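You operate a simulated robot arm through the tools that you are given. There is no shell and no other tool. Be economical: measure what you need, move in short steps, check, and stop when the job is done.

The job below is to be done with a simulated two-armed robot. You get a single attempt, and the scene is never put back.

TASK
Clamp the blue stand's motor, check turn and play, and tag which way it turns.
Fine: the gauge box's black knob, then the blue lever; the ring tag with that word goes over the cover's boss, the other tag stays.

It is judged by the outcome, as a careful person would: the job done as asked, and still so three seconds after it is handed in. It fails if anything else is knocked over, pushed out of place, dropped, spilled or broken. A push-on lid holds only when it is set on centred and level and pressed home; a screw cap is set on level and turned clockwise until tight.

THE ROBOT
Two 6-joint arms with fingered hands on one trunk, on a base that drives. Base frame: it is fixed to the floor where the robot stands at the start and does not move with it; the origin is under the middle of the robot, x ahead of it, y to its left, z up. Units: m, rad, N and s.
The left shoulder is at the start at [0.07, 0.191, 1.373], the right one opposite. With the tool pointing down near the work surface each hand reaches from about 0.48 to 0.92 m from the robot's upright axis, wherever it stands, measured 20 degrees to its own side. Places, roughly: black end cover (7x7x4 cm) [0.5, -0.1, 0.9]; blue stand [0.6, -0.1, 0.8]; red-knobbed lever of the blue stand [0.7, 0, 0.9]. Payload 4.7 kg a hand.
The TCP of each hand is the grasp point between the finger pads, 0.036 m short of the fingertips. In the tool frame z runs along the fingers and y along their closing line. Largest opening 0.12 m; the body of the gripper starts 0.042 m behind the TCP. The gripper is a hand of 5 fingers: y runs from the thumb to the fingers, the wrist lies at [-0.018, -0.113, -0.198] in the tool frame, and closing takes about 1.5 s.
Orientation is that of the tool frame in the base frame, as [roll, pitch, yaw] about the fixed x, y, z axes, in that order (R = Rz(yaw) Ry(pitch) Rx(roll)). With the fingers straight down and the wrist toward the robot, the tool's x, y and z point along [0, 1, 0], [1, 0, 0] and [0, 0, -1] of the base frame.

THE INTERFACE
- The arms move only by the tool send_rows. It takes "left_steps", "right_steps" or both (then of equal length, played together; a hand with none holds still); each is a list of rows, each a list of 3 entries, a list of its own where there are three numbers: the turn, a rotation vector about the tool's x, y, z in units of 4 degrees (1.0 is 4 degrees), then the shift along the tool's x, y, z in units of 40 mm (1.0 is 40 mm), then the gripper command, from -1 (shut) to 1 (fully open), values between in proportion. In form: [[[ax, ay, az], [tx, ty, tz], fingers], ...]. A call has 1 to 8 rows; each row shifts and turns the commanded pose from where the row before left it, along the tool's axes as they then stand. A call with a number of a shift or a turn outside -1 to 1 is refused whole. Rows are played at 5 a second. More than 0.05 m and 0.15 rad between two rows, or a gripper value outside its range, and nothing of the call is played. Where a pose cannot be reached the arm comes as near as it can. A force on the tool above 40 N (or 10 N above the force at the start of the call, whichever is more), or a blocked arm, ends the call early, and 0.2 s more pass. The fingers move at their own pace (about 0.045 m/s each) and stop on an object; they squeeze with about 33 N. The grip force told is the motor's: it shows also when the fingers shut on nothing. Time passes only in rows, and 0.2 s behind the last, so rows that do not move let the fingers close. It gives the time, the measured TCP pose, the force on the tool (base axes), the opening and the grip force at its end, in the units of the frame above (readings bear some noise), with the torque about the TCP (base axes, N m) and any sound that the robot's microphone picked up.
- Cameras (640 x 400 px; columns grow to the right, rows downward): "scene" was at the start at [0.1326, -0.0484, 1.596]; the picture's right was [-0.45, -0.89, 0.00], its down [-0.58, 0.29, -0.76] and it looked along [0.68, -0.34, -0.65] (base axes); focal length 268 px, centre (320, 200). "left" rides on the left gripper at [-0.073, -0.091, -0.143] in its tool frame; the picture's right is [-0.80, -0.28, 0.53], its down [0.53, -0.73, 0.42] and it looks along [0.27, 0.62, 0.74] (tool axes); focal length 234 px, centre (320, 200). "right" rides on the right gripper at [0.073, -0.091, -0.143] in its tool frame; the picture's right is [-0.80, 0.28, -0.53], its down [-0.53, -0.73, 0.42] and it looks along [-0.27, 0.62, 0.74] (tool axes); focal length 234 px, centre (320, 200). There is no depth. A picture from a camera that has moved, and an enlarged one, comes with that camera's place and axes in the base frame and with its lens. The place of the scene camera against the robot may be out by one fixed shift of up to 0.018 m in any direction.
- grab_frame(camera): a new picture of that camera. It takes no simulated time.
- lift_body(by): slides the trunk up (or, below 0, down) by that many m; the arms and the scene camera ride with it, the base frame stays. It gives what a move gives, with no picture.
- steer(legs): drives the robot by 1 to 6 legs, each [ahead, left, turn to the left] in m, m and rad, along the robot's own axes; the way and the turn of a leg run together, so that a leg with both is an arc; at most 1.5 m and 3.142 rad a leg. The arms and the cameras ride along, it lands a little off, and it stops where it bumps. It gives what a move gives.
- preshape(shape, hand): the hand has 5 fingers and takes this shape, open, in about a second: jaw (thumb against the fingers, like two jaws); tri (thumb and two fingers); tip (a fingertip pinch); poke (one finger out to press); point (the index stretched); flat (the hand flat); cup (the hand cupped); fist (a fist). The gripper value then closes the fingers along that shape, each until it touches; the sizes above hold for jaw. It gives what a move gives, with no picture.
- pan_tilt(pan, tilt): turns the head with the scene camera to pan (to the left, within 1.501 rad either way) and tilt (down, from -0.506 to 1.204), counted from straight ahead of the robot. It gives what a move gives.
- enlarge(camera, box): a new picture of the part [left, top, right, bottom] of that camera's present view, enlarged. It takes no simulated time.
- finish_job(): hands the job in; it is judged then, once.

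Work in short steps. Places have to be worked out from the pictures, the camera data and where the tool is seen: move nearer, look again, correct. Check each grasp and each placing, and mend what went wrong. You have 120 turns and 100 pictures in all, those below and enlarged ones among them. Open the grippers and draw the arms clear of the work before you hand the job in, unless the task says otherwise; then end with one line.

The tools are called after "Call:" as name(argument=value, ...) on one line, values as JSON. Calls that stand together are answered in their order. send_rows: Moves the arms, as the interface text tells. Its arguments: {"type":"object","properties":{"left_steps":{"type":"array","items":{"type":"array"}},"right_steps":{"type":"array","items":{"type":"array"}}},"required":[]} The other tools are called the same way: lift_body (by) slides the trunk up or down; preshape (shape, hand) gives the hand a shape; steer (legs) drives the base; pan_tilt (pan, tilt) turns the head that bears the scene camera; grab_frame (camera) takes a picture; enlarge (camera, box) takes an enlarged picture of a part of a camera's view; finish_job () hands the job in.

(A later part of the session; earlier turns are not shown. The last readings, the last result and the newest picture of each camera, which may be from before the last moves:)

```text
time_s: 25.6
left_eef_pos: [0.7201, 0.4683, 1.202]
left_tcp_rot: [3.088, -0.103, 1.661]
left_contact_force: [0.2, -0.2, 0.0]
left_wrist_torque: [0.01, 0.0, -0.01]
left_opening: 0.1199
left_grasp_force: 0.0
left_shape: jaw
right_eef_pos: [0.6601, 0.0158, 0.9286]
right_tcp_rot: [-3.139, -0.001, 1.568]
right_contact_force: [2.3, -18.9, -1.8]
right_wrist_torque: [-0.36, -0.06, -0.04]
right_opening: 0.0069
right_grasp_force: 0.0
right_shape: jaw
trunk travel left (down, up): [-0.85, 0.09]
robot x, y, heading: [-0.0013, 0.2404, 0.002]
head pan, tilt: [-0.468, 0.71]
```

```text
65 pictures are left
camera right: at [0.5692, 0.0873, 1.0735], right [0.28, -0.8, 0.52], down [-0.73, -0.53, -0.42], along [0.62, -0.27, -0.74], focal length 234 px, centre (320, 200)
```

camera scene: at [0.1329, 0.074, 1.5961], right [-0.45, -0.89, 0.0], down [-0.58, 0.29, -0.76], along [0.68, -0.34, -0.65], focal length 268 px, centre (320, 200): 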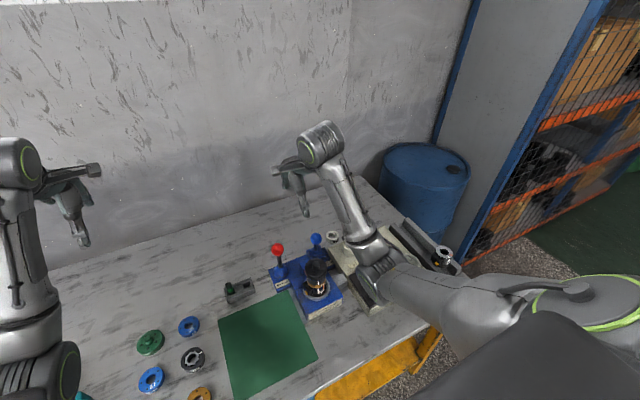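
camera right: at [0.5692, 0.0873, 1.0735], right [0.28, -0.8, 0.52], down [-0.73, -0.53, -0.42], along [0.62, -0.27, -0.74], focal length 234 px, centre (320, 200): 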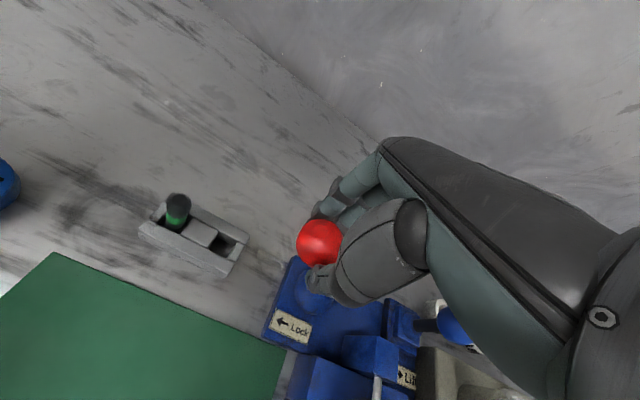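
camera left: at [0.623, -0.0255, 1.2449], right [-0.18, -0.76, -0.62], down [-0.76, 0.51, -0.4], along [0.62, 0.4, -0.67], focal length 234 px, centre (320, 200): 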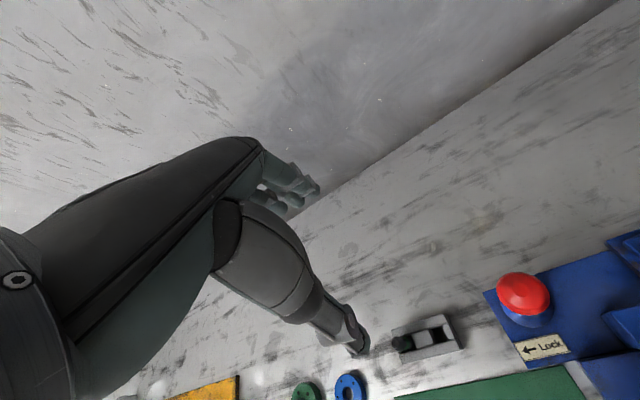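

Still giving under a rising force (clamp spring?). I continue until a firm stop.

Call:
send_rows(right_steps=[[[0, 0, 0], [0.12, 0, 0.1], -0.9], [[0, 0, 0], [0.12, 0, 0.1], -0.9], [[0, 0, 0], [0.12, 0, 0.1], -0.9], [[0, 0, 0], [0, 0, 0], -0.9]])

Call:
grab_frame(camera="right")

```text
time_s: 26.6
left_eef_pos: [0.7203, 0.4709, 1.2017]
left_tcp_rot: [3.09, -0.099, 1.662]
left_contact_force: [-0.7, 0.4, 0.6]
left_wrist_torque: [-0.02, 0.03, 0.03]
left_opening: 0.1201
left_grasp_force: 0.1
left_shape: jaw
right_eef_pos: [0.6593, 0.037, 0.9198]
right_tcp_rot: [3.139, -0.002, 1.571]
right_contact_force: [0.1, 1.3, 2.9]
right_wrist_torque: [-0.07, -0.01, 0.03]
right_opening: 0.0065
right_grasp_force: 0.1
right_shape: jaw
trunk travel left (down, up): [-0.85, 0.09]
robot x, y, heading: [-0.0007, 0.2446, 0.002]
head pan, tilt: [-0.468, 0.71]
```

```text
64 pictures are left
camera right: at [0.5701, 0.1065, 1.0634], right [0.28, -0.8, 0.53], down [-0.73, -0.53, -0.43], along [0.62, -0.27, -0.74], focal length 234 px, centre (320, 200)
```

right: 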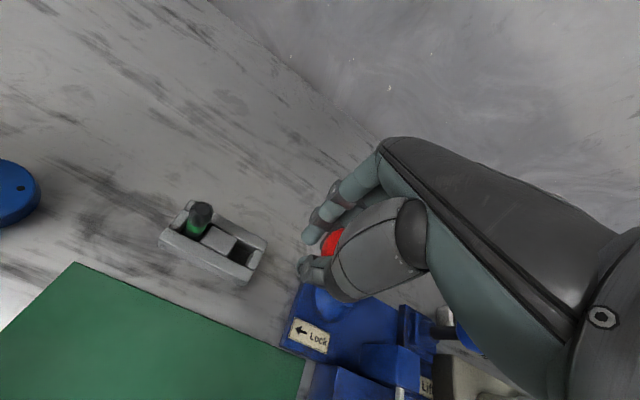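

The force vanished: hand slipped over the knob, or the lever snapped past. I lift straight up and look.

Call:
send_rows(right_steps=[[[0, 0, 0], [0, 0, -0.4], -0.9], [[0, 0, 0], [0, 0, -0.8], -0.9], [[0, 0, 0], [0, 0, -0.9], -0.9], [[0, 0, 0], [-0.8, 0, -0.6], -0.9], [[0, 0, 0], [-0.8, 0, 0], -0.9]])

Call:
enlarge(camera="right", box=[150, 190, 400, 400])

Call:
pan_tilt(pan=-0.6, tilt=0.8)

Call:
grab_frame(camera="scene")

```text
time_s: 27.8
left_eef_pos: [0.7185, 0.4688, 1.2025]
left_tcp_rot: [3.088, -0.101, 1.663]
left_contact_force: [-0.5, 0.3, -0.1]
left_wrist_torque: [0.03, -0.01, -0.01]
left_opening: 0.1198
left_grasp_force: 0.1
left_shape: jaw
right_eef_pos: [0.6602, -0.0309, 1.0273]
right_tcp_rot: [3.141, -0.001, 1.57]
right_contact_force: [0.6, 0.1, -0.7]
right_wrist_torque: [0.0, -0.01, 0.0]
right_opening: 0.006
right_grasp_force: 0.1
right_shape: jaw
trunk travel left (down, up): [-0.85, 0.09]
robot x, y, heading: [0.0033, 0.2372, 0.005]
head pan, tilt: [-0.468, 0.71]
```

```text
1.90 times, centred on (275, 295) of right
camera zoom: at [0.5692, 0.0404, 1.1711], right [0.28, -0.8, 0.52], down [-0.73, -0.53, -0.42], along [0.62, -0.27, -0.74], focal length 446 px, centre (406, 19)
```

zoom: 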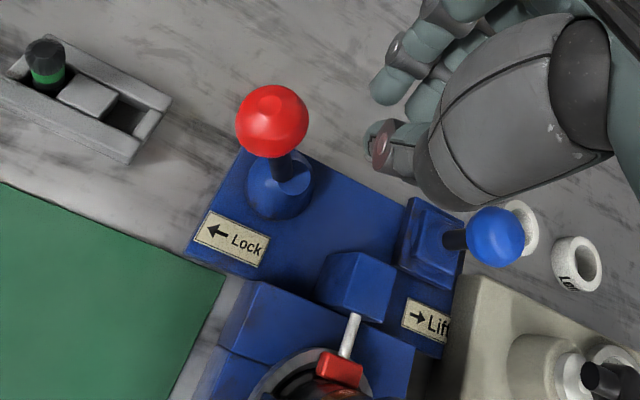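

```text
time_s: 28.5
left_eef_pos: [0.7202, 0.4715, 1.202]
left_tcp_rot: [3.089, -0.101, 1.664]
left_contact_force: [0.7, -0.4, -0.6]
left_wrist_torque: [0.01, -0.02, 0.0]
left_opening: 0.1198
left_grasp_force: 0.2
left_shape: jaw
right_eef_pos: [0.66, -0.0293, 1.0265]
right_tcp_rot: [3.141, 0.002, 1.567]
right_contact_force: [-0.4, 0.2, -0.1]
right_wrist_torque: [0.02, 0.0, 0.0]
right_opening: 0.0062
right_grasp_force: 0.0
right_shape: jaw
trunk travel left (down, up): [-0.85, 0.09]
robot x, y, heading: [-0.0028, 0.241, 0.001]
head pan, tilt: [-0.6, 0.799]
```

```text
62 pictures are left
camera scene: at [0.123, 0.1854, 1.5887], right [-0.56, -0.83, 0.0], down [-0.59, 0.4, -0.7], along [0.58, -0.39, -0.72], focal length 268 px, centre (320, 200)
```

scene: 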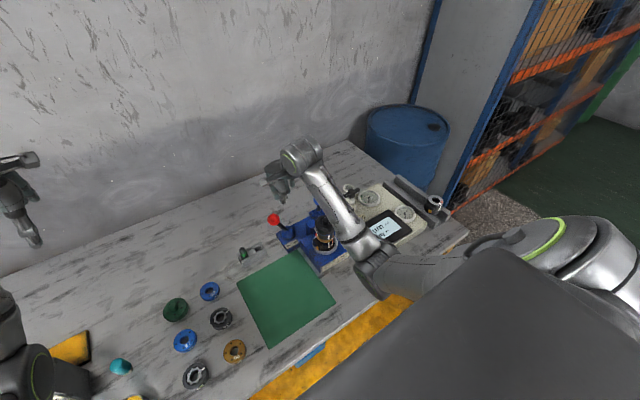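

Need an accurate view of the lever from the scene camera.

Call:
enlarge(camera="scene", box=[230, 190, 350, 280])

```text
4.44 times, centred on (290, 235) of scene
camera zoom: at [0.123, 0.1854, 1.5887], right [-0.56, -0.83, 0.0], down [-0.59, 0.4, -0.7], along [0.58, -0.39, -0.72], focal length 1189 px, centre (453, 44)
```

zoom: 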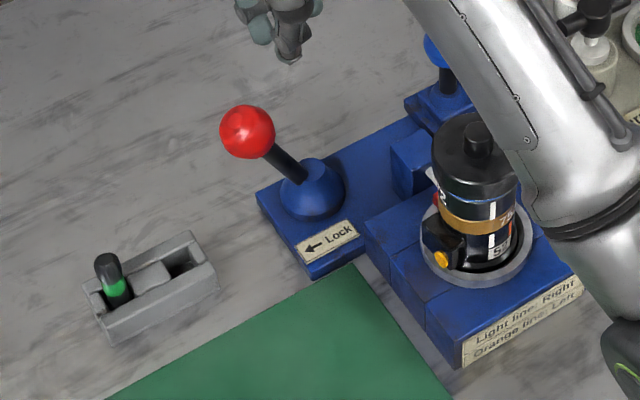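

The lever seems to have been dragged back to ~23° on lifting. Now that reach is good, I grasp the knob again and bring it over to the stop, then release by opening.

Call:
send_rows(right_steps=[[[0, 0, 0], [0.4, 0, 0], 0.2], [[0, 0, 0], [0.4, 0, 0], 0.2], [[0, 0, 0], [0, 0, 0], 0.2], [[0, 0, 0], [0, 0, 0.8], 0.2], [[0, 0, 0], [0, 0, 0.8], 0.2], [[0, 0, 0], [0, 0, 0.75], 0.2], [[0, 0, 0], [0, 0, 0], 0.2]])

Call:
send_rows(right_steps=[[[0, 0, 0], [0, 0, 0], -0.2], [[0, 0, 0], [0, 0, 0], -0.4], [[0, 0, 0], [0, 0, 0], -0.5], [[0, 0, 0], [0, 0, 0], -0.6], [[0, 0, 0], [0, 0, 0], -0.7], [[0, 0, 0], [0, 0, 0], -0.7]])

Call:
grab_frame(camera="right")

```text
time_s: 30.1
left_eef_pos: [0.7196, 0.4717, 1.2023]
left_tcp_rot: [3.089, -0.103, 1.663]
left_contact_force: [-0.1, 0.3, 1.0]
left_wrist_torque: [0.04, 0.0, 0.0]
left_opening: 0.1201
left_grasp_force: 0.0
left_shape: jaw
right_eef_pos: [0.6587, 0.0019, 0.9323]
right_tcp_rot: [3.141, 0.0, 1.57]
right_contact_force: [-0.9, 0.1, 0.9]
right_wrist_torque: [-0.01, -0.03, 0.01]
right_opening: 0.0718
right_grasp_force: 0.0
right_shape: jaw
trunk travel left (down, up): [-0.85, 0.09]
robot x, y, heading: [-0.0032, 0.238, -0.001]
head pan, tilt: [-0.6, 0.799]
```

```text
time_s: 31.5
left_eef_pos: [0.719, 0.4717, 1.2034]
left_tcp_rot: [3.09, -0.102, 1.661]
left_contact_force: [0.1, 0.8, 0.4]
left_wrist_torque: [-0.05, 0.0, 0.04]
left_opening: 0.1202
left_grasp_force: 0.2
left_shape: jaw
right_eef_pos: [0.6588, 0.0007, 0.9306]
right_tcp_rot: [-3.138, 0.002, 1.569]
right_contact_force: [-3.4, 0.1, -6.0]
right_wrist_torque: [-0.09, -0.21, 0.05]
right_opening: 0.0215
right_grasp_force: 33.5
right_shape: jaw
trunk travel left (down, up): [-0.85, 0.09]
robot x, y, heading: [-0.0027, 0.2408, -0.001]
head pan, tilt: [-0.6, 0.799]
```

```text
60 pictures are left
camera right: at [0.569, 0.0731, 1.0756], right [0.28, -0.8, 0.53], down [-0.73, -0.53, -0.42], along [0.62, -0.27, -0.74], focal length 234 px, centre (320, 200)
```

right: 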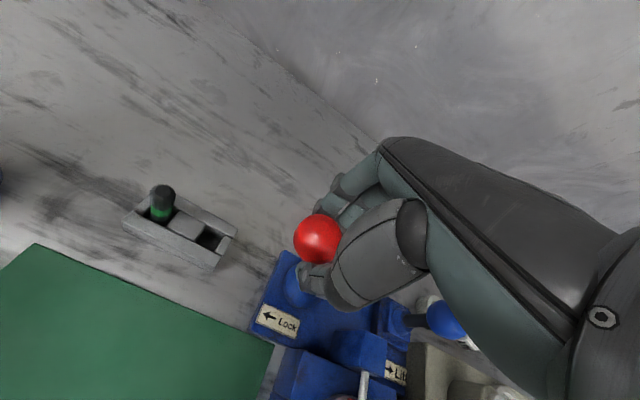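

Gripped. I move it +y in 1 cm steps with drop, watching force.

Call:
send_rows(right_steps=[[[0, 0, 0], [0.12, 0, 0.06], -0.8], [[0, 0, 0], [0.12, 0, 0.07], -0.8], [[0, 0, 0], [0, 0, 0], -0.8]])

Call:
send_rows(right_steps=[[[0, 0, 0], [0.12, 0, 0.07], -0.8], [[0, 0, 0], [0.12, 0, 0.08], -0.8], [[0, 0, 0], [0, 0, 0], -0.8]])

Call:
grab_frame(camera="right")

```text
time_s: 32.3
left_eef_pos: [0.72, 0.47, 1.2031]
left_tcp_rot: [3.09, -0.103, 1.661]
left_contact_force: [0.3, -0.5, -0.7]
left_wrist_torque: [-0.01, 0.04, -0.01]
left_opening: 0.1202
left_grasp_force: 0.1
left_shape: jaw
right_eef_pos: [0.6599, 0.0102, 0.9265]
right_tcp_rot: [-3.139, 0.002, 1.57]
right_contact_force: [-5.9, -6.0, -4.0]
right_wrist_torque: [-0.37, -0.08, -0.02]
right_opening: 0.022
right_grasp_force: 32.8
right_shape: jaw
trunk travel left (down, up): [-0.85, 0.09]
robot x, y, heading: [0.001, 0.2399, 0.002]
head pan, tilt: [-0.6, 0.799]
```

```text
time_s: 33.1
left_eef_pos: [0.7168, 0.4672, 1.2046]
left_tcp_rot: [3.087, -0.105, 1.659]
left_contact_force: [0.3, 0.1, 0.4]
left_wrist_torque: [-0.04, -0.03, -0.01]
left_opening: 0.1196
left_grasp_force: 0.1
left_shape: jaw
right_eef_pos: [0.6581, 0.0138, 0.9229]
right_tcp_rot: [3.137, 0.004, 1.565]
right_contact_force: [-2.8, -34.8, 19.2]
right_wrist_torque: [-1.09, -0.22, -0.22]
right_opening: 0.0245
right_grasp_force: 33.0
right_shape: jaw
trunk travel left (down, up): [-0.85, 0.09]
robot x, y, heading: [0.0006, 0.2402, 0.001]
head pan, tilt: [-0.6, 0.799]
```

```text
59 pictures are left
camera right: at [0.5676, 0.0866, 1.0666], right [0.27, -0.8, 0.53], down [-0.73, -0.53, -0.43], along [0.62, -0.27, -0.73], focal length 234 px, centre (320, 200)
```

right: 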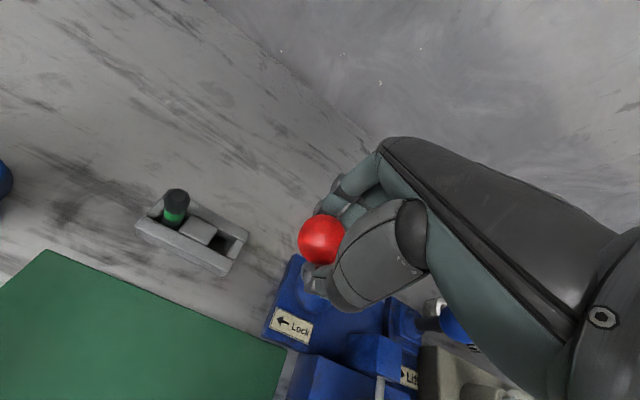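

Firm stop: 35 N and no further motion. I open the fingers and lift clear, then check the lever stays.

Call:
send_rows(right_steps=[[[0, 0, 0], [-0.05, 0, 0], -0.5], [[0, 0, 0], [0, 0, 0], 0.2], [[0, 0, 0], [0, 0, 0], 0.3], [[0, 0, 0], [0, 0, 0], 0.3], [[0, 0, 0], [0, 0, -0.6], 0.3], [[0, 0, 0], [0, 0, -0.9], 0.3], [[0, 0, 0], [0, 0, -0.9], 0.3]])

Call:
enlarge(camera="right", box=[150, 190, 400, 400])

Call:
enlarge(camera="scene", box=[230, 190, 350, 280])

```text
time_s: 34.7
left_eef_pos: [0.7206, 0.4707, 1.2021]
left_tcp_rot: [3.088, -0.099, 1.661]
left_contact_force: [0.1, 0.6, 0.4]
left_wrist_torque: [0.01, 0.02, 0.02]
left_opening: 0.1201
left_grasp_force: 0.1
left_shape: jaw
right_eef_pos: [0.6603, 0.0185, 1.0185]
right_tcp_rot: [-3.139, 0.001, 1.57]
right_contact_force: [0.1, 0.1, 0.1]
right_wrist_torque: [-0.02, 0.02, -0.01]
right_opening: 0.0778
right_grasp_force: 0.0
right_shape: jaw
trunk travel left (down, up): [-0.85, 0.09]
robot x, y, heading: [0.0016, 0.2413, 0.004]
head pan, tilt: [-0.6, 0.799]
```

```text
1.90 times, centred on (275, 295) of right
camera zoom: at [0.5694, 0.0906, 1.1621], right [0.28, -0.8, 0.53], down [-0.73, -0.53, -0.42], along [0.62, -0.27, -0.74], focal length 446 px, centre (406, 19)
```

zoom: 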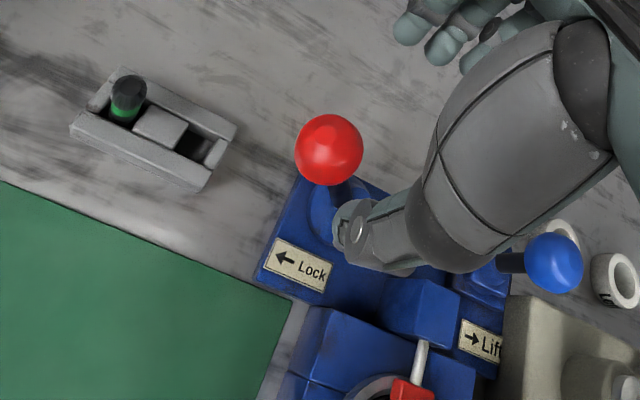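

```text
4.44 times, centred on (290, 235) of scene
camera zoom: at [0.1239, 0.1856, 1.5885], right [-0.56, -0.83, 0.0], down [-0.59, 0.4, -0.7], along [0.58, -0.39, -0.72], focal length 1189 px, centre (453, 44)
```

zoom: 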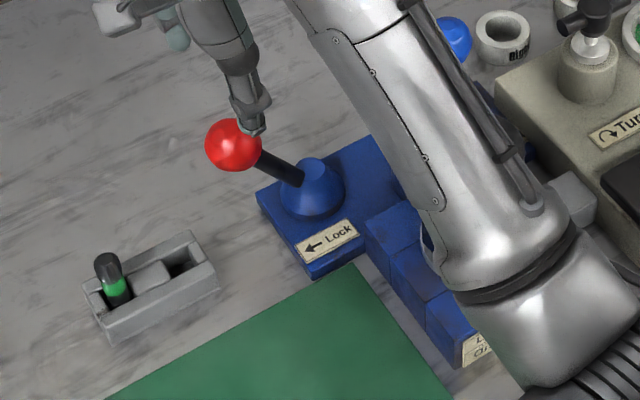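

The lever now lies further over and stays; the stand hasn't moved. I raise the hand and drive back right 0.18 m for the gauge knob.

Call:
send_rows(right_steps=[[[0, 0, 0], [0, -0.2, -0.9], 0.3], [[0, 0, 0], [0, -0.2, -0.5], 0.3]])

Call:
steer(legs=[[0, -0.18, 0]])

Call:
send_rows(right_steps=[[[0, 0, 0], [-0.8, -0.2, 0], 0.3], [[0, 0, 0], [-0.8, -0.2, 0], 0.3], [[0, 0, 0], [-0.8, -0.2, 0], 0.3], [[0, 0, 0], [-0.5, -0.2, 0], 0.3], [[0, 0, 0], [0, 0, 0], 0.3]])

Call:
grab_frame(camera="right")

```text
time_s: 35.3
left_eef_pos: [0.7198, 0.4717, 1.2021]
left_tcp_rot: [3.09, -0.099, 1.662]
left_contact_force: [0.2, 1.1, 0.2]
left_wrist_torque: [0.03, -0.01, 0.02]
left_opening: 0.1197
left_grasp_force: 0.1
left_shape: jaw
right_eef_pos: [0.644, 0.0179, 1.0732]
right_tcp_rot: [-3.14, 0.002, 1.569]
right_contact_force: [0.1, 0.7, -0.2]
right_wrist_torque: [0.02, -0.02, 0.02]
right_opening: 0.0778
right_grasp_force: 0.1
right_shape: jaw
trunk travel left (down, up): [-0.85, 0.09]
robot x, y, heading: [-0.0002, 0.2388, -0.005]
head pan, tilt: [-0.6, 0.799]
```

```text
time_s: 36.8
left_eef_pos: [0.7197, 0.2954, 1.2017]
left_tcp_rot: [3.089, -0.098, 1.664]
left_contact_force: [-1.1, 1.0, 0.1]
left_wrist_torque: [-0.03, 0.02, 0.0]
left_opening: 0.1197
left_grasp_force: 0.0
left_shape: jaw
right_eef_pos: [0.6457, -0.1591, 1.0733]
right_tcp_rot: [3.141, 0.004, 1.573]
right_contact_force: [-0.8, 0.6, 0.4]
right_wrist_torque: [-0.02, -0.01, 0.02]
right_opening: 0.0772
right_grasp_force: 0.0
right_shape: jaw
trunk travel left (down, up): [-0.85, 0.09]
robot x, y, heading: [0.0016, 0.0596, 0.006]
head pan, tilt: [-0.6, 0.799]
```

```text
time_s: 38.0
left_eef_pos: [0.7205, 0.2926, 1.2023]
left_tcp_rot: [3.091, -0.101, 1.664]
left_contact_force: [0.0, -1.2, -0.3]
left_wrist_torque: [0.01, -0.01, 0.0]
left_opening: 0.1199
left_grasp_force: 0.0
left_shape: jaw
right_eef_pos: [0.614, -0.2775, 1.0729]
right_tcp_rot: [3.141, 0.003, 1.574]
right_contact_force: [0.5, -0.3, -0.1]
right_wrist_torque: [-0.02, 0.01, -0.02]
right_opening: 0.0775
right_grasp_force: 0.1
right_shape: jaw
trunk travel left (down, up): [-0.85, 0.09]
robot x, y, heading: [0.0005, 0.0605, -0.001]
head pan, tilt: [-0.6, 0.799]
```

```text
56 pictures are left
camera right: at [0.5231, -0.2054, 1.2173], right [0.28, -0.8, 0.53], down [-0.73, -0.53, -0.42], along [0.62, -0.27, -0.74], focal length 234 px, centre (320, 200)
```

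right: 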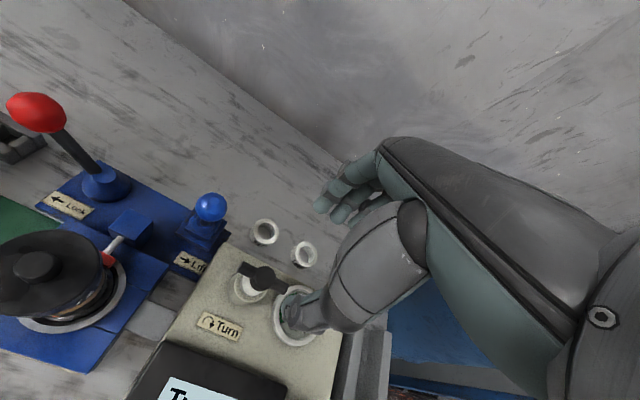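

The T-knob is at (0.612,-0.276), right under the TCP. I descend to grip its crossbar.

Call:
send_rows(right_steps=[[[0, 0, 0], [0.05, -0.06, 0.7], 0.0], [[0, 0, 0], [0, 0, 0.7], 0.0], [[0, 0, 0], [0, 0, 0.7], 0.0], [[0, 0, 0], [0, 0, 0.6], 0.0], [[0, 0, 0], [0, 0, 0.25], 0.0], [[0, 0, 0], [0, 0, 0], 0.0]])

Call:
grab_frame(camera="right")

Call:
grab_frame(camera="scene")

```text
time_s: 39.4
left_eef_pos: [0.7201, 0.2937, 1.2033]
left_tcp_rot: [3.09, -0.101, 1.663]
left_contact_force: [-0.2, -0.8, 0.1]
left_wrist_torque: [0.0, 0.02, -0.02]
left_opening: 0.1202
left_grasp_force: 0.0
left_shape: jaw
right_eef_pos: [0.6114, -0.2745, 0.955]
right_tcp_rot: [3.141, 0.0, 1.571]
right_contact_force: [-0.2, 0.4, -0.1]
right_wrist_torque: [0.01, 0.04, 0.01]
right_opening: 0.0606
right_grasp_force: 0.2
right_shape: jaw
trunk travel left (down, up): [-0.85, 0.09]
robot x, y, heading: [0.001, 0.0609, 0.003]
head pan, tilt: [-0.6, 0.799]
```

```text
55 pictures are left
camera right: at [0.5212, -0.2036, 1.0998], right [0.28, -0.8, 0.53], down [-0.73, -0.53, -0.42], along [0.62, -0.27, -0.74], focal length 234 px, centre (320, 200)
```

right: 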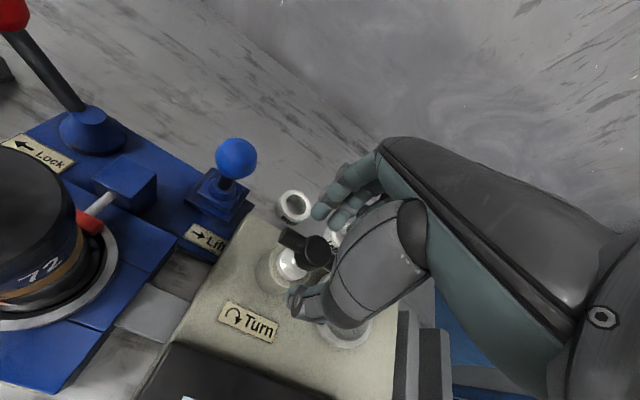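

```text
54 pictures are left
camera scene: at [0.1239, 0.0051, 1.5886], right [-0.56, -0.83, 0.0], down [-0.59, 0.4, -0.7], along [0.58, -0.39, -0.72], focal length 268 px, centre (320, 200)
```

scene: 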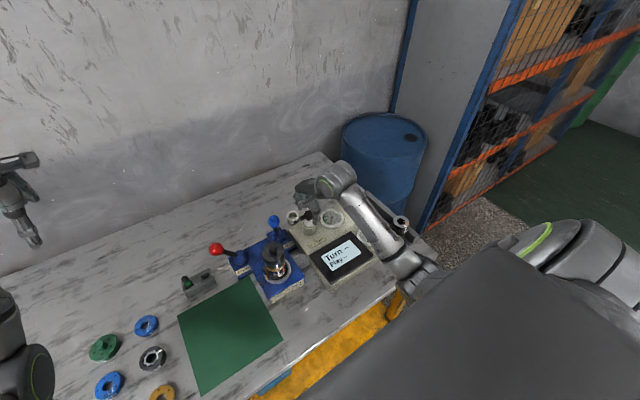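

Bar is between thumb and fingers. Closing.

Call:
send_rows(right_steps=[[[0, 0, 0], [-0.08, 0, 0.1], -0.3], [[0, 0, 0], [0, 0, 0], -0.5], [[0, 0, 0], [0, 0, 0], -0.8], [[0, 0, 0], [0, 0, 0], -1], [[0, 0, 0], [0, 0, 0], -1], [[0, 0, 0], [0, 0, 0], -1]])

Call:
grab_frame(camera="right")

```text
time_s: 40.8
left_eef_pos: [0.7199, 0.293, 1.2014]
left_tcp_rot: [3.088, -0.101, 1.662]
left_contact_force: [-0.4, 0.2, 0.5]
left_wrist_torque: [0.02, -0.01, 0.0]
left_opening: 0.1201
left_grasp_force: 0.2
left_shape: jaw
right_eef_pos: [0.6106, -0.2787, 0.9512]
right_tcp_rot: [-3.14, 0.001, 1.571]
right_contact_force: [-4.0, -0.2, -2.8]
right_wrist_torque: [0.02, 0.11, 0.02]
right_opening: 0.0177
right_grasp_force: 33.1
right_shape: jaw
trunk travel left (down, up): [-0.85, 0.09]
robot x, y, heading: [-0.001, 0.0602, 0.004]
head pan, tilt: [-0.6, 0.799]
```

```text
53 pictures are left
camera right: at [0.5202, -0.2068, 1.0954], right [0.28, -0.8, 0.53], down [-0.73, -0.53, -0.42], along [0.62, -0.27, -0.74], focal length 234 px, centre (320, 200)
```

right: 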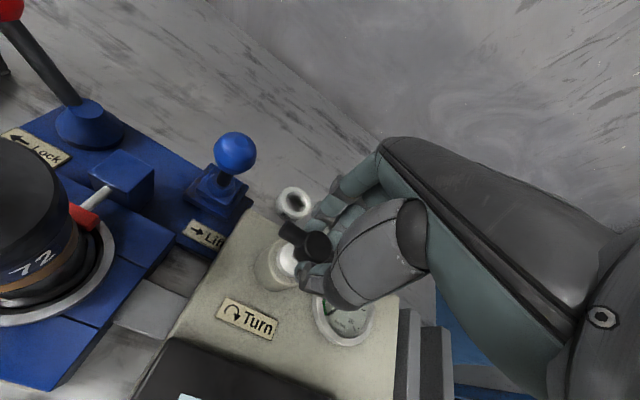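

Gripped. I turn clockwise ~28° and check resistance and the display.

Call:
send_rows(right_steps=[[[0, 0, 1], [0, 0, 0], -1], [[0, 0, 1], [0, 0, 0], -1], [[0, 0, 1], [0, 0, 0], -1], [[0, 0, 1], [0, 0, 0], -1], [[0, 0, 1], [0, 0, 0], -1], [[0, 0, 1], [0, 0, 0], -1], [[0, 0, 1], [0, 0, 0], -1], [[0, 0, 0], [0, 0, 0], -1]])

Call:
enlarge(camera="scene", box=[230, 180, 410, 300])

```text
time_s: 42.6
left_eef_pos: [0.7189, 0.2919, 1.2035]
left_tcp_rot: [3.088, -0.102, 1.664]
left_contact_force: [-0.5, -0.4, 0.4]
left_wrist_torque: [-0.04, 0.0, -0.04]
left_opening: 0.1199
left_grasp_force: 0.1
left_shape: jaw
right_eef_pos: [0.6101, -0.2788, 0.9509]
right_tcp_rot: [-3.14, 0.0, 1.083]
right_contact_force: [-12.4, -1.7, -5.9]
right_wrist_torque: [0.03, 0.31, 0.04]
right_opening: 0.0177
right_grasp_force: 32.8
right_shape: jaw
trunk travel left (down, up): [-0.85, 0.09]
robot x, y, heading: [0.0005, 0.0605, 0.002]
head pan, tilt: [-0.6, 0.799]
```

```text
3.33 times, centred on (320, 240) of scene
camera zoom: at [0.1223, 0.0044, 1.5887], right [-0.56, -0.83, 0.0], down [-0.59, 0.4, -0.7], along [0.58, -0.39, -0.72], focal length 892 px, centre (320, 67)
```

zoom: 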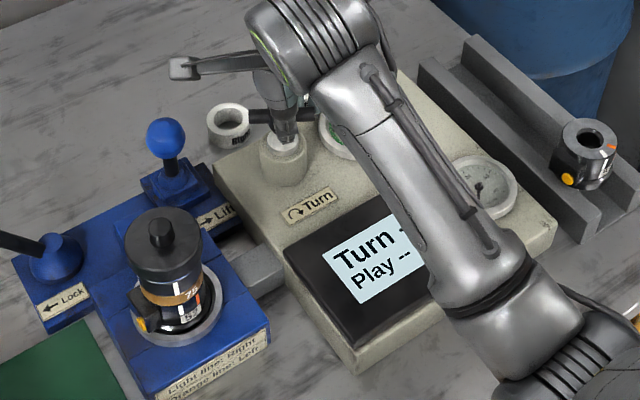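

Turning smoothly; I continue another 32°.

Call:
send_rows(right_steps=[[[0, 0, 1], [0, 0, 0], -1], [[0, 0, 1], [0, 0, 0], -1], [[0, 0, 1], [0, 0, 0], -1], [[0, 0, 1], [0, 0, 0], -1], [[0, 0, 1], [0, 0, 0], -1], [[0, 0, 1], [0, 0, 0], -1], [[0, 0, 1], [0, 0, 0], -1], [[0, 0, 1], [0, 0, 0], -1]])

Call:
enlarge(camera="scene", box=[230, 180, 410, 300])

Call:
grab_frame(camera="right")

```text
time_s: 44.4
left_eef_pos: [0.7183, 0.2924, 1.2031]
left_tcp_rot: [3.09, -0.103, 1.663]
left_contact_force: [-0.7, 0.8, -0.4]
left_wrist_torque: [0.0, -0.03, 0.0]
left_opening: 0.1197
left_grasp_force: 0.1
left_shape: jaw
right_eef_pos: [0.6098, -0.2763, 0.9503]
right_tcp_rot: [3.141, 0.002, 0.523]
right_contact_force: [-19.4, 0.4, -6.7]
right_wrist_torque: [0.11, 0.42, 0.06]
right_opening: 0.0171
right_grasp_force: 32.9
right_shape: jaw
trunk travel left (down, up): [-0.85, 0.09]
robot x, y, heading: [-0.001, 0.0627, 0.004]
head pan, tilt: [-0.6, 0.799]
```

```text
3.33 times, centred on (320, 240) of scene
camera zoom: at [0.1218, 0.0051, 1.5888], right [-0.56, -0.83, 0.0], down [-0.59, 0.4, -0.7], along [0.58, -0.39, -0.72], focal length 892 px, centre (320, 67)
```

zoom: 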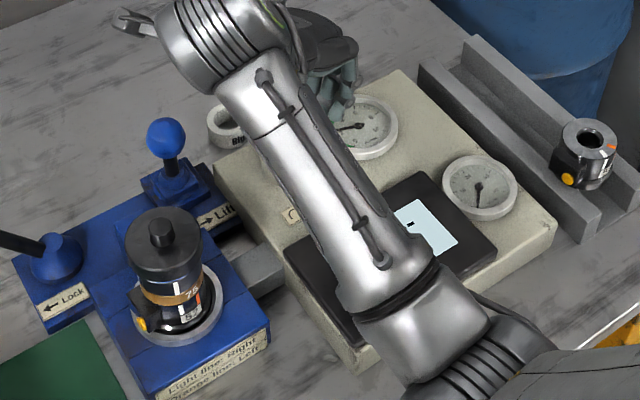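

```text
50 pictures are left
camera right: at [0.628, -0.1631, 1.0955], right [-0.56, -0.64, 0.53], down [-0.83, 0.37, -0.42], along [0.08, -0.67, -0.74], focal length 234 px, centre (320, 200)
```

right: 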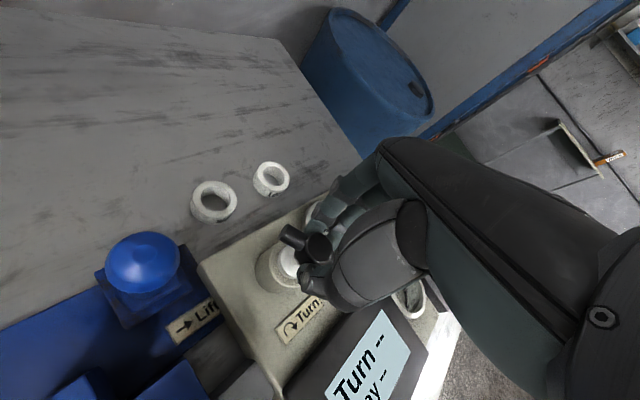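

The knob turns with the hand and the left gauge's needle is climbing; display still blank. I continue turning, easing the side load.

Call:
send_rows(right_steps=[[[0, 0, 1], [-0.06, -0.035, 0], -1], [[0, 0, 1], [0, 0, 0], -1], [[0, 0, 1], [0, 0, 0], -1], [[0, 0, 1], [0, 0, 0], -1], [[0, 0, 1], [0, 0, 0], -1], [[0, 0, 1], [0, 0, 0], -1], [[0, 0, 1], [0, 0, 0], -1], [[0, 0, 1], [0, 0, 0], -1]])

Call:
enlarge(camera="scene", box=[230, 180, 410, 300])

Call:
grab_frame(camera="right")

```text
time_s: 45.9
left_eef_pos: [0.7138, 0.2952, 1.206]
left_tcp_rot: [3.085, -0.099, 1.661]
left_contact_force: [-0.5, 0.0, -0.2]
left_wrist_torque: [0.03, 0.07, 0.03]
left_opening: 0.12
left_grasp_force: 0.1
left_shape: jaw
right_eef_pos: [0.611, -0.2775, 0.9481]
right_tcp_rot: [3.13, -0.018, 0.088]
right_contact_force: [-26.3, 6.7, 35.2]
right_wrist_torque: [0.4, 0.82, -0.02]
right_opening: 0.02
right_grasp_force: 33.3
right_shape: jaw
right hand out of reach, approached as far as the arm can: row 6, 7
trunk travel left (down, up): [-0.85, 0.09]
robot x, y, heading: [0.0015, 0.0621, -0.001]
head pan, tilt: [-0.6, 0.799]
stopped in row 7 (right hand): the force on the tool passed its limit at 49 N (the readings are from after the stop); the commanded pose is now the measured one
```

```text
3.33 times, centred on (320, 240) of scene
camera zoom: at [0.1165, 0.008, 1.5898], right [-0.56, -0.83, 0.0], down [-0.59, 0.4, -0.7], along [0.58, -0.39, -0.71], focal length 892 px, centre (320, 67)
```

zoom: 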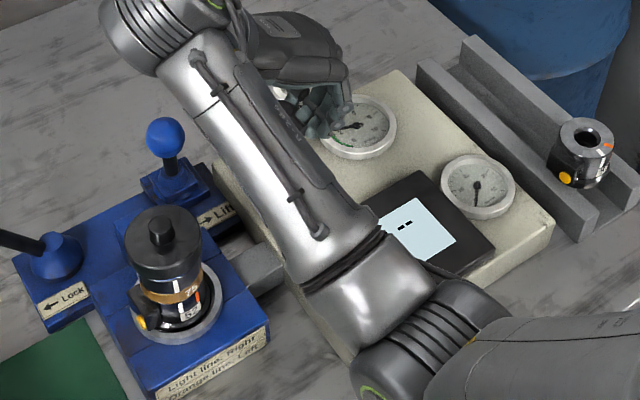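

```text
48 pictures are left
camera right: at [0.673, -0.1793, 1.0931], right [-0.79, -0.34, 0.52], down [-0.59, 0.68, -0.44], along [-0.2, -0.65, -0.73], focal length 234 px, centre (320, 200)
```

right: 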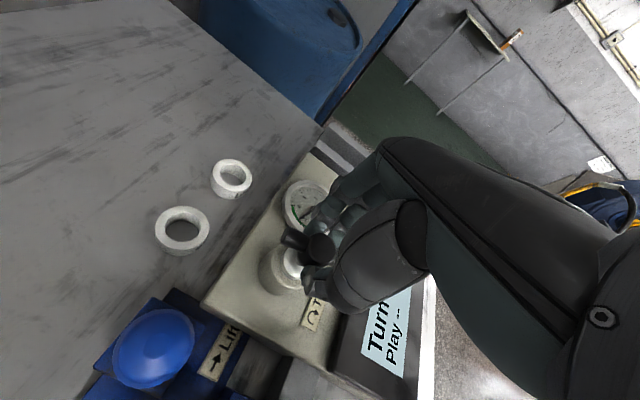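

Arm reach limit at ~85° of turn. I release, lift, and look at the gauge and display.

Call:
send_rows(right_steps=[[[0, 0, 0], [0, 0, 0], 0.2], [[0, 0, 0], [0, 0, 0], 0.2], [[0, 0, 0], [0, 0, 0], 0.2], [[0, 0, 0], [0, 0, 0], 0.2]])

Call:
send_rows(right_steps=[[[0, 0, 0], [0, 0, -0.6], 0.2], [[0, 0, 0], [0, 0, -0.8], 0.2], [[0, 0, -1], [0, 0, -0.6], 0.2], [[0, 0, -1], [0, 0, 0], 0.2], [[0, 0, -1], [0, 0, 0], 0.2], [[0, 0, -1], [0, 0, 0], 0.2], [[0, 0, -1], [0, 0, 0], 0.2], [[0, 0, -1], [0, 0, 0], 0.2]])

Call:
send_rows(right_steps=[[[0, 0, -1], [0, 0, 0], 0.2], [[0, 0, -1], [0, 0, 0], 0.2], [[0, 0, -1], [0, 0, 0], 0.2], [[0, 0, -1], [0, 0, 0], 0.2], [[0, 0, -1], [0, 0, 0], 0.2], [[0, 0, -1], [0, 0, 0], 0.2], [[0, 0, -1], [0, 0, 0], 0.2], [[0, 0, -1], [0, 0, 0], 0.2]])

Call:
grab_frame(camera="right")

Call:
enlarge(camera="scene", box=[230, 180, 410, 300])

```text
time_s: 46.9
left_eef_pos: [0.7205, 0.2925, 1.2007]
left_tcp_rot: [3.091, -0.1, 1.665]
left_contact_force: [0.3, 0.3, -0.2]
left_wrist_torque: [0.03, 0.03, -0.03]
left_opening: 0.1198
left_grasp_force: 0.1
left_shape: jaw
right_eef_pos: [0.6156, -0.2791, 0.9421]
right_tcp_rot: [3.132, -0.01, 0.092]
right_contact_force: [0.6, -0.1, -1.3]
right_wrist_torque: [-0.01, 0.01, 0.05]
right_opening: 0.0716
right_grasp_force: 0.1
right_shape: jaw
trunk travel left (down, up): [-0.85, 0.09]
robot x, y, heading: [-0.0004, 0.0601, 0.003]
head pan, tilt: [-0.6, 0.799]
```

```text
time_s: 48.7
left_eef_pos: [0.7201, 0.2924, 1.2018]
left_tcp_rot: [3.088, -0.101, 1.664]
left_contact_force: [0.5, 0.0, 0.3]
left_wrist_torque: [-0.02, 0.01, 0.02]
left_opening: 0.12
left_grasp_force: 0.1
left_shape: jaw
right_eef_pos: [0.6282, -0.2749, 0.9632]
right_tcp_rot: [3.128, -0.009, 0.511]
right_contact_force: [0.3, 0.2, -0.3]
right_wrist_torque: [0.0, -0.02, -0.04]
right_opening: 0.0718
right_grasp_force: 0.1
right_shape: jaw
right hand out of reach, approached as far as the arm can: row 1, 2, 3
trunk travel left (down, up): [-0.85, 0.09]
robot x, y, heading: [-0.0015, 0.0616, 0.009]
head pan, tilt: [-0.6, 0.799]
```

```text
time_s: 50.5
left_eef_pos: [0.72, 0.2912, 1.2024]
left_tcp_rot: [3.089, -0.101, 1.663]
left_contact_force: [0.1, 0.4, -1.0]
left_wrist_torque: [0.01, -0.01, 0.01]
left_opening: 0.1199
left_grasp_force: 0.0
left_shape: jaw
right_eef_pos: [0.63, -0.2753, 0.9636]
right_tcp_rot: [3.126, 0.0, 1.071]
right_contact_force: [0.3, 0.1, 0.8]
right_wrist_torque: [0.0, 0.0, 0.02]
right_opening: 0.0717
right_grasp_force: 0.0
right_shape: jaw
trunk travel left (down, up): [-0.85, 0.09]
robot x, y, heading: [0.0028, 0.0623, 0.002]
head pan, tilt: [-0.6, 0.799]
```

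```text
47 pictures are left
camera right: at [0.582, -0.1673, 1.1065], right [-0.15, -0.83, 0.53], down [-0.89, -0.12, -0.44], along [0.43, -0.54, -0.73], focal length 234 px, centre (320, 200)
```

right: 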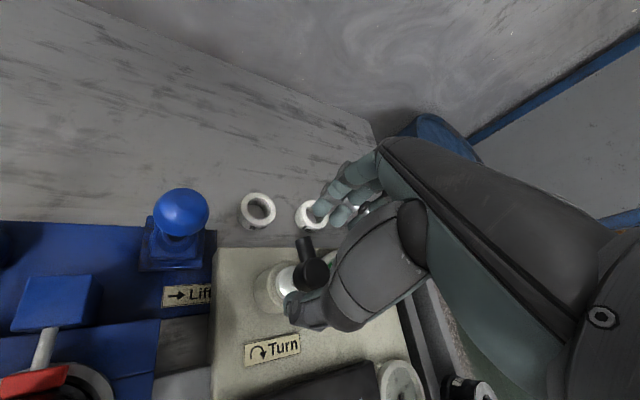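

```text
3.33 times, centred on (320, 240) of scene
camera zoom: at [0.1236, 0.0048, 1.5886], right [-0.56, -0.83, 0.0], down [-0.59, 0.4, -0.7], along [0.58, -0.39, -0.72], focal length 892 px, centre (320, 67)
```

zoom: 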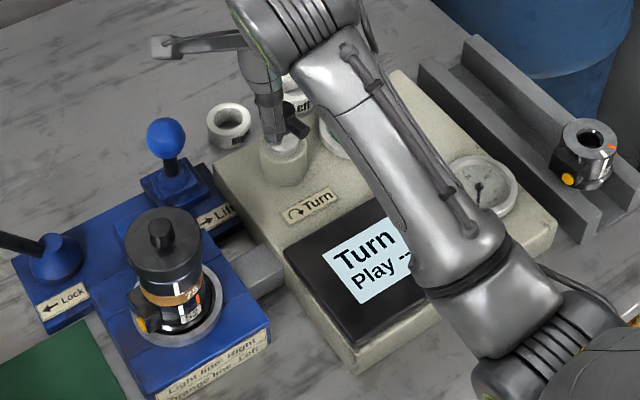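

I raise the hand and move it aside to see the gauge and the display.

Call:
send_rows(right_steps=[[[0, 0, 0], [0, 0, -0.8], 0.2], [[0, 0, 0], [0, 0, -0.8], 0.2], [[0, 0, -1], [0, 0, -0.6], 0.2], [[0, 0, -1], [-0.5, 0, 0], 0.2], [[0, 0, -1], [-0.5, 0, 0], 0.2], [[0, 0, -1], [-0.6, 0, 0], 0.2], [[0, 0, -1], [-0.6, -0.5, 0], 0.2], [[0, 0, -1], [-0.6, -0.5, 0], 0.2]])

Call:
grab_frame(camera="right")

Call:
enlarge(camera="scene", box=[230, 180, 410, 300])

```text
time_s: 52.3
left_eef_pos: [0.7183, 0.2922, 1.2037]
left_tcp_rot: [3.086, -0.103, 1.663]
left_contact_force: [0.8, 0.6, 0.2]
left_wrist_torque: [0.05, -0.01, 0.02]
left_opening: 0.1199
left_grasp_force: 0.1
left_shape: jaw
right_eef_pos: [0.5539, -0.3747, 1.0504]
right_tcp_rot: [3.125, 0.005, 1.488]
right_contact_force: [-0.6, -1.1, -0.3]
right_wrist_torque: [0.02, -0.04, -0.01]
right_opening: 0.0718
right_grasp_force: 0.1
right_shape: jaw
trunk travel left (down, up): [-0.85, 0.09]
robot x, y, heading: [-0.0024, 0.0632, 0.005]
head pan, tilt: [-0.6, 0.799]
```

```text
45 pictures are left
camera right: at [0.4684, -0.2952, 1.1927], right [0.21, -0.82, 0.53], down [-0.77, -0.47, -0.43], along [0.61, -0.32, -0.73], focal length 234 px, centre (320, 200)
```

right: 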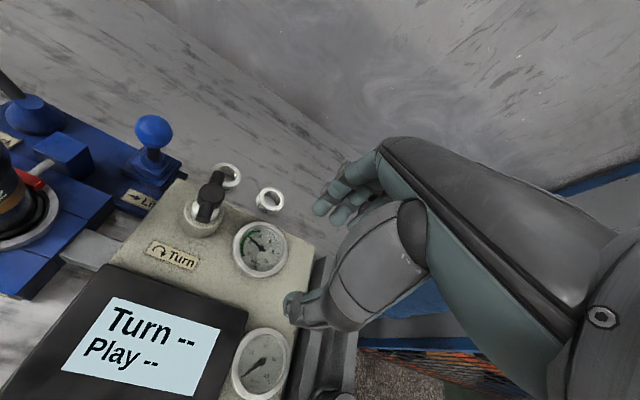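

```text
3.33 times, centred on (320, 240) of scene
camera zoom: at [0.1214, 0.0035, 1.5887], right [-0.56, -0.83, 0.0], down [-0.59, 0.4, -0.7], along [0.58, -0.39, -0.72], focal length 892 px, centre (320, 67)
```

zoom: 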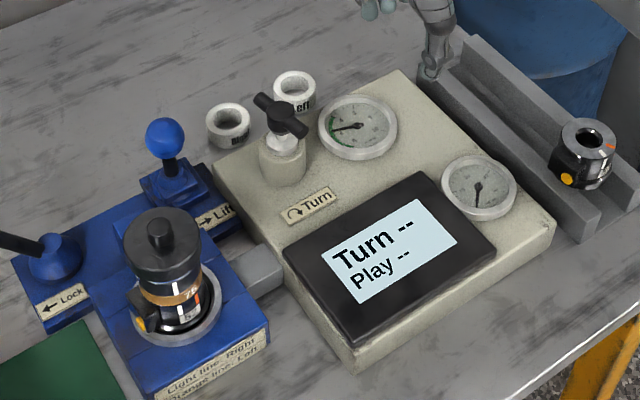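

Zoom on the gauge.

Call:
enlarge(camera="scene", box=[295, 195, 375, 255])

```text
6.67 times, centred on (335, 225) of scene
camera zoom: at [0.1214, 0.0035, 1.5887], right [-0.56, -0.83, 0.0], down [-0.59, 0.4, -0.7], along [0.58, -0.39, -0.72], focal length 1783 px, centre (220, 33)
```

zoom: 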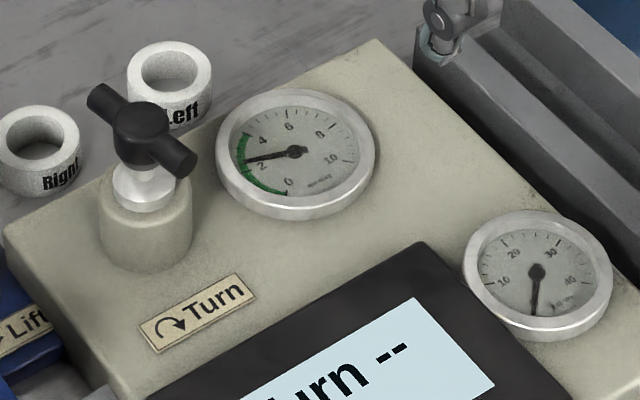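

Gauge reads ~2.2 (in green) but the display has no verdict yet; more turning is needed. I swing the hand counter-clockwise high up to re-grip the bar for another ~100°.

Call:
send_rows(right_steps=[[[0, 0, -1], [0, 0, 0], 0.2], [[0, 0, -1], [0, 0, 0], 0.2], [[0, 0, -1], [0, 0, 0], 0.2], [[0, 0, -1], [0, 0, 0], 0.2], [[0, 0, -1], [0, 0, 0], 0.2], [[0, 0, -1], [0, 0, 0], 0.2], [[0, 0, -1], [0, 0, 0], 0.2], [[0, 0, -1], [0, 0, 0], 0.2]])

Call:
send_rows(right_steps=[[[0, 0, -1], [0, 0, 0], 0.2], [[0, 0, -1], [0, 0, 0], 0.2], [[0, 0, -1], [0, 0, 0], 0.2], [[0, 0, -1], [0, 0, 0], 0.2], [[0, 0, -1], [0, 0, 0], 0.2], [[0, 0, -1], [0, 0, 0], 0.2], [[0, 0, -1], [0, 0, 0], 0.2], [[0, 0, -1], [0, 0, 0], 0.2]])

Call:
send_rows(right_steps=[[[0, 0, -1], [0, 0, 0], 0.2], [[0, 0, -1], [0, 0, 0], 0.2], [[0, 0, -1], [0, 0, 0], 0.2], [[0, 0, -1], [0, 0, 0], 0.2], [[0, 0, -1], [0, 0, 0], 0.2], [[0, 0, -1], [0, 0, 0], 0.2], [[0, 0, -1], [0, 0, 0], 0.2], [[0, 0, -1], [0, 0, 0], 0.2]])

```text
time_s: 54.1
left_eef_pos: [0.7204, 0.2923, 1.2027]
left_tcp_rot: [3.09, -0.101, 1.663]
left_contact_force: [-0.3, -0.3, -0.3]
left_wrist_torque: [-0.01, -0.01, 0.03]
left_opening: 0.1198
left_grasp_force: 0.1
left_shape: jaw
right_eef_pos: [0.5568, -0.3732, 1.0515]
right_tcp_rot: [3.133, 0.014, 2.047]
right_contact_force: [0.8, -0.6, -0.2]
right_wrist_torque: [0.03, 0.01, -0.02]
right_opening: 0.0718
right_grasp_force: 0.1
right_shape: jaw
trunk travel left (down, up): [-0.85, 0.09]
robot x, y, heading: [0.0011, 0.0636, 0.008]
head pan, tilt: [-0.6, 0.799]
```

```text
time_s: 55.9
left_eef_pos: [0.7206, 0.2931, 1.2024]
left_tcp_rot: [3.089, -0.1, 1.663]
left_contact_force: [-0.6, -0.4, 0.2]
left_wrist_torque: [0.0, -0.04, -0.02]
left_opening: 0.1199
left_grasp_force: 0.1
left_shape: jaw
right_eef_pos: [0.5567, -0.3731, 1.0505]
right_tcp_rot: [3.141, 0.015, 2.605]
right_contact_force: [0.0, 0.6, 0.7]
right_wrist_torque: [-0.02, 0.0, -0.05]
right_opening: 0.0715
right_grasp_force: 0.0
right_shape: jaw
trunk travel left (down, up): [-0.85, 0.09]
robot x, y, heading: [-0.0001, 0.0598, 0.002]
head pan, tilt: [-0.6, 0.799]
```

```text
time_s: 57.7
left_eef_pos: [0.7201, 0.2927, 1.2021]
left_tcp_rot: [3.091, -0.099, 1.662]
left_contact_force: [-0.7, 0.3, -0.2]
left_wrist_torque: [0.01, -0.01, 0.01]
left_opening: 0.1201
left_grasp_force: 0.1
left_shape: jaw
right_eef_pos: [0.557, -0.373, 1.0515]
right_tcp_rot: [-3.133, 0.015, -3.119]
right_contact_force: [-1.0, -0.2, 0.4]
right_wrist_torque: [0.0, -0.02, 0.01]
right_opening: 0.0716
right_grasp_force: 0.0
right_shape: jaw
trunk travel left (down, up): [-0.85, 0.09]
robot x, y, heading: [0.0028, 0.0594, 0.005]
head pan, tilt: [-0.6, 0.799]
```

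Now I finish the yaw (≈-2.93) and move over the knob.

Call:
send_rows(right_steps=[[[0, 0, 0], [-0.4, 0.75, 0], 0.2], [[0, 0, 0], [-0.4, 0.75, 0], 0.2], [[0, 0, 0], [-0.48, 0.8, 0], 0.2], [[0, 0, -1], [0, 0, 0], 0.2], [[0, 0, -1], [0, 0, 0], 0.2], [[0, 0, -0.7], [0, 0, 0], 0.2], [[0, 0, 0], [0, 0, 0], 0.2]])

Call:
grab_frame(camera="right")

```text
time_s: 59.3
left_eef_pos: [0.7196, 0.2916, 1.2017]
left_tcp_rot: [3.089, -0.103, 1.664]
left_contact_force: [-0.6, 0.1, 0.2]
left_wrist_torque: [0.0, -0.05, 0.01]
left_opening: 0.1199
left_grasp_force: 0.0
left_shape: jaw
right_eef_pos: [0.605, -0.281, 1.0513]
right_tcp_rot: [-3.13, 0.012, -2.93]
right_contact_force: [0.7, 0.6, 0.5]
right_wrist_torque: [0.0, -0.02, 0.02]
right_opening: 0.0713
right_grasp_force: 0.1
right_shape: jaw
trunk travel left (down, up): [-0.85, 0.09]
robot x, y, heading: [-0.0029, 0.0582, 0.003]
head pan, tilt: [-0.6, 0.799]
```

```text
42 pictures are left
camera right: at [0.552, -0.385, 1.1955], right [0.72, 0.45, 0.53], down [0.68, -0.61, -0.41], along [0.14, 0.66, -0.74], focal length 234 px, centre (320, 200)
```

right: 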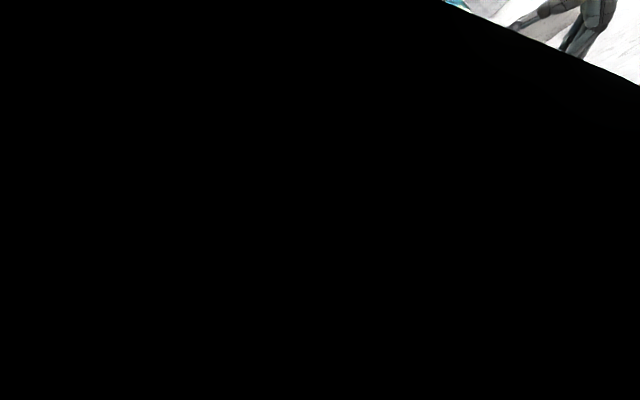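

That camera is blocked by the arm itself in this pose; I check with the scene camera.

Call:
enlarge(camera="scene", box=[270, 170, 410, 275])

```text
3.81 times, centred on (340, 222) of scene
camera zoom: at [0.1234, 0.0047, 1.5886], right [-0.56, -0.83, 0.0], down [-0.59, 0.4, -0.7], along [0.58, -0.39, -0.72], focal length 1019 px, centre (244, 114)
```

zoom: 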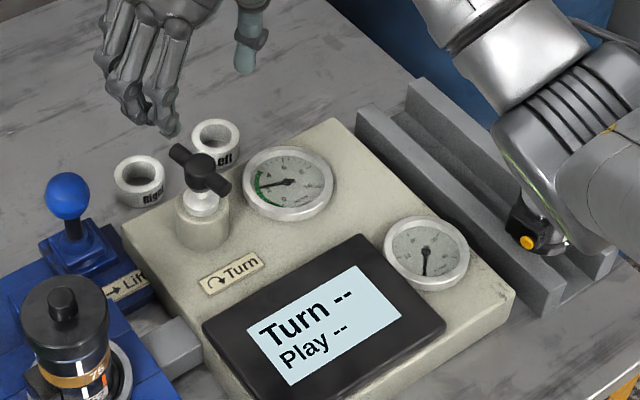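

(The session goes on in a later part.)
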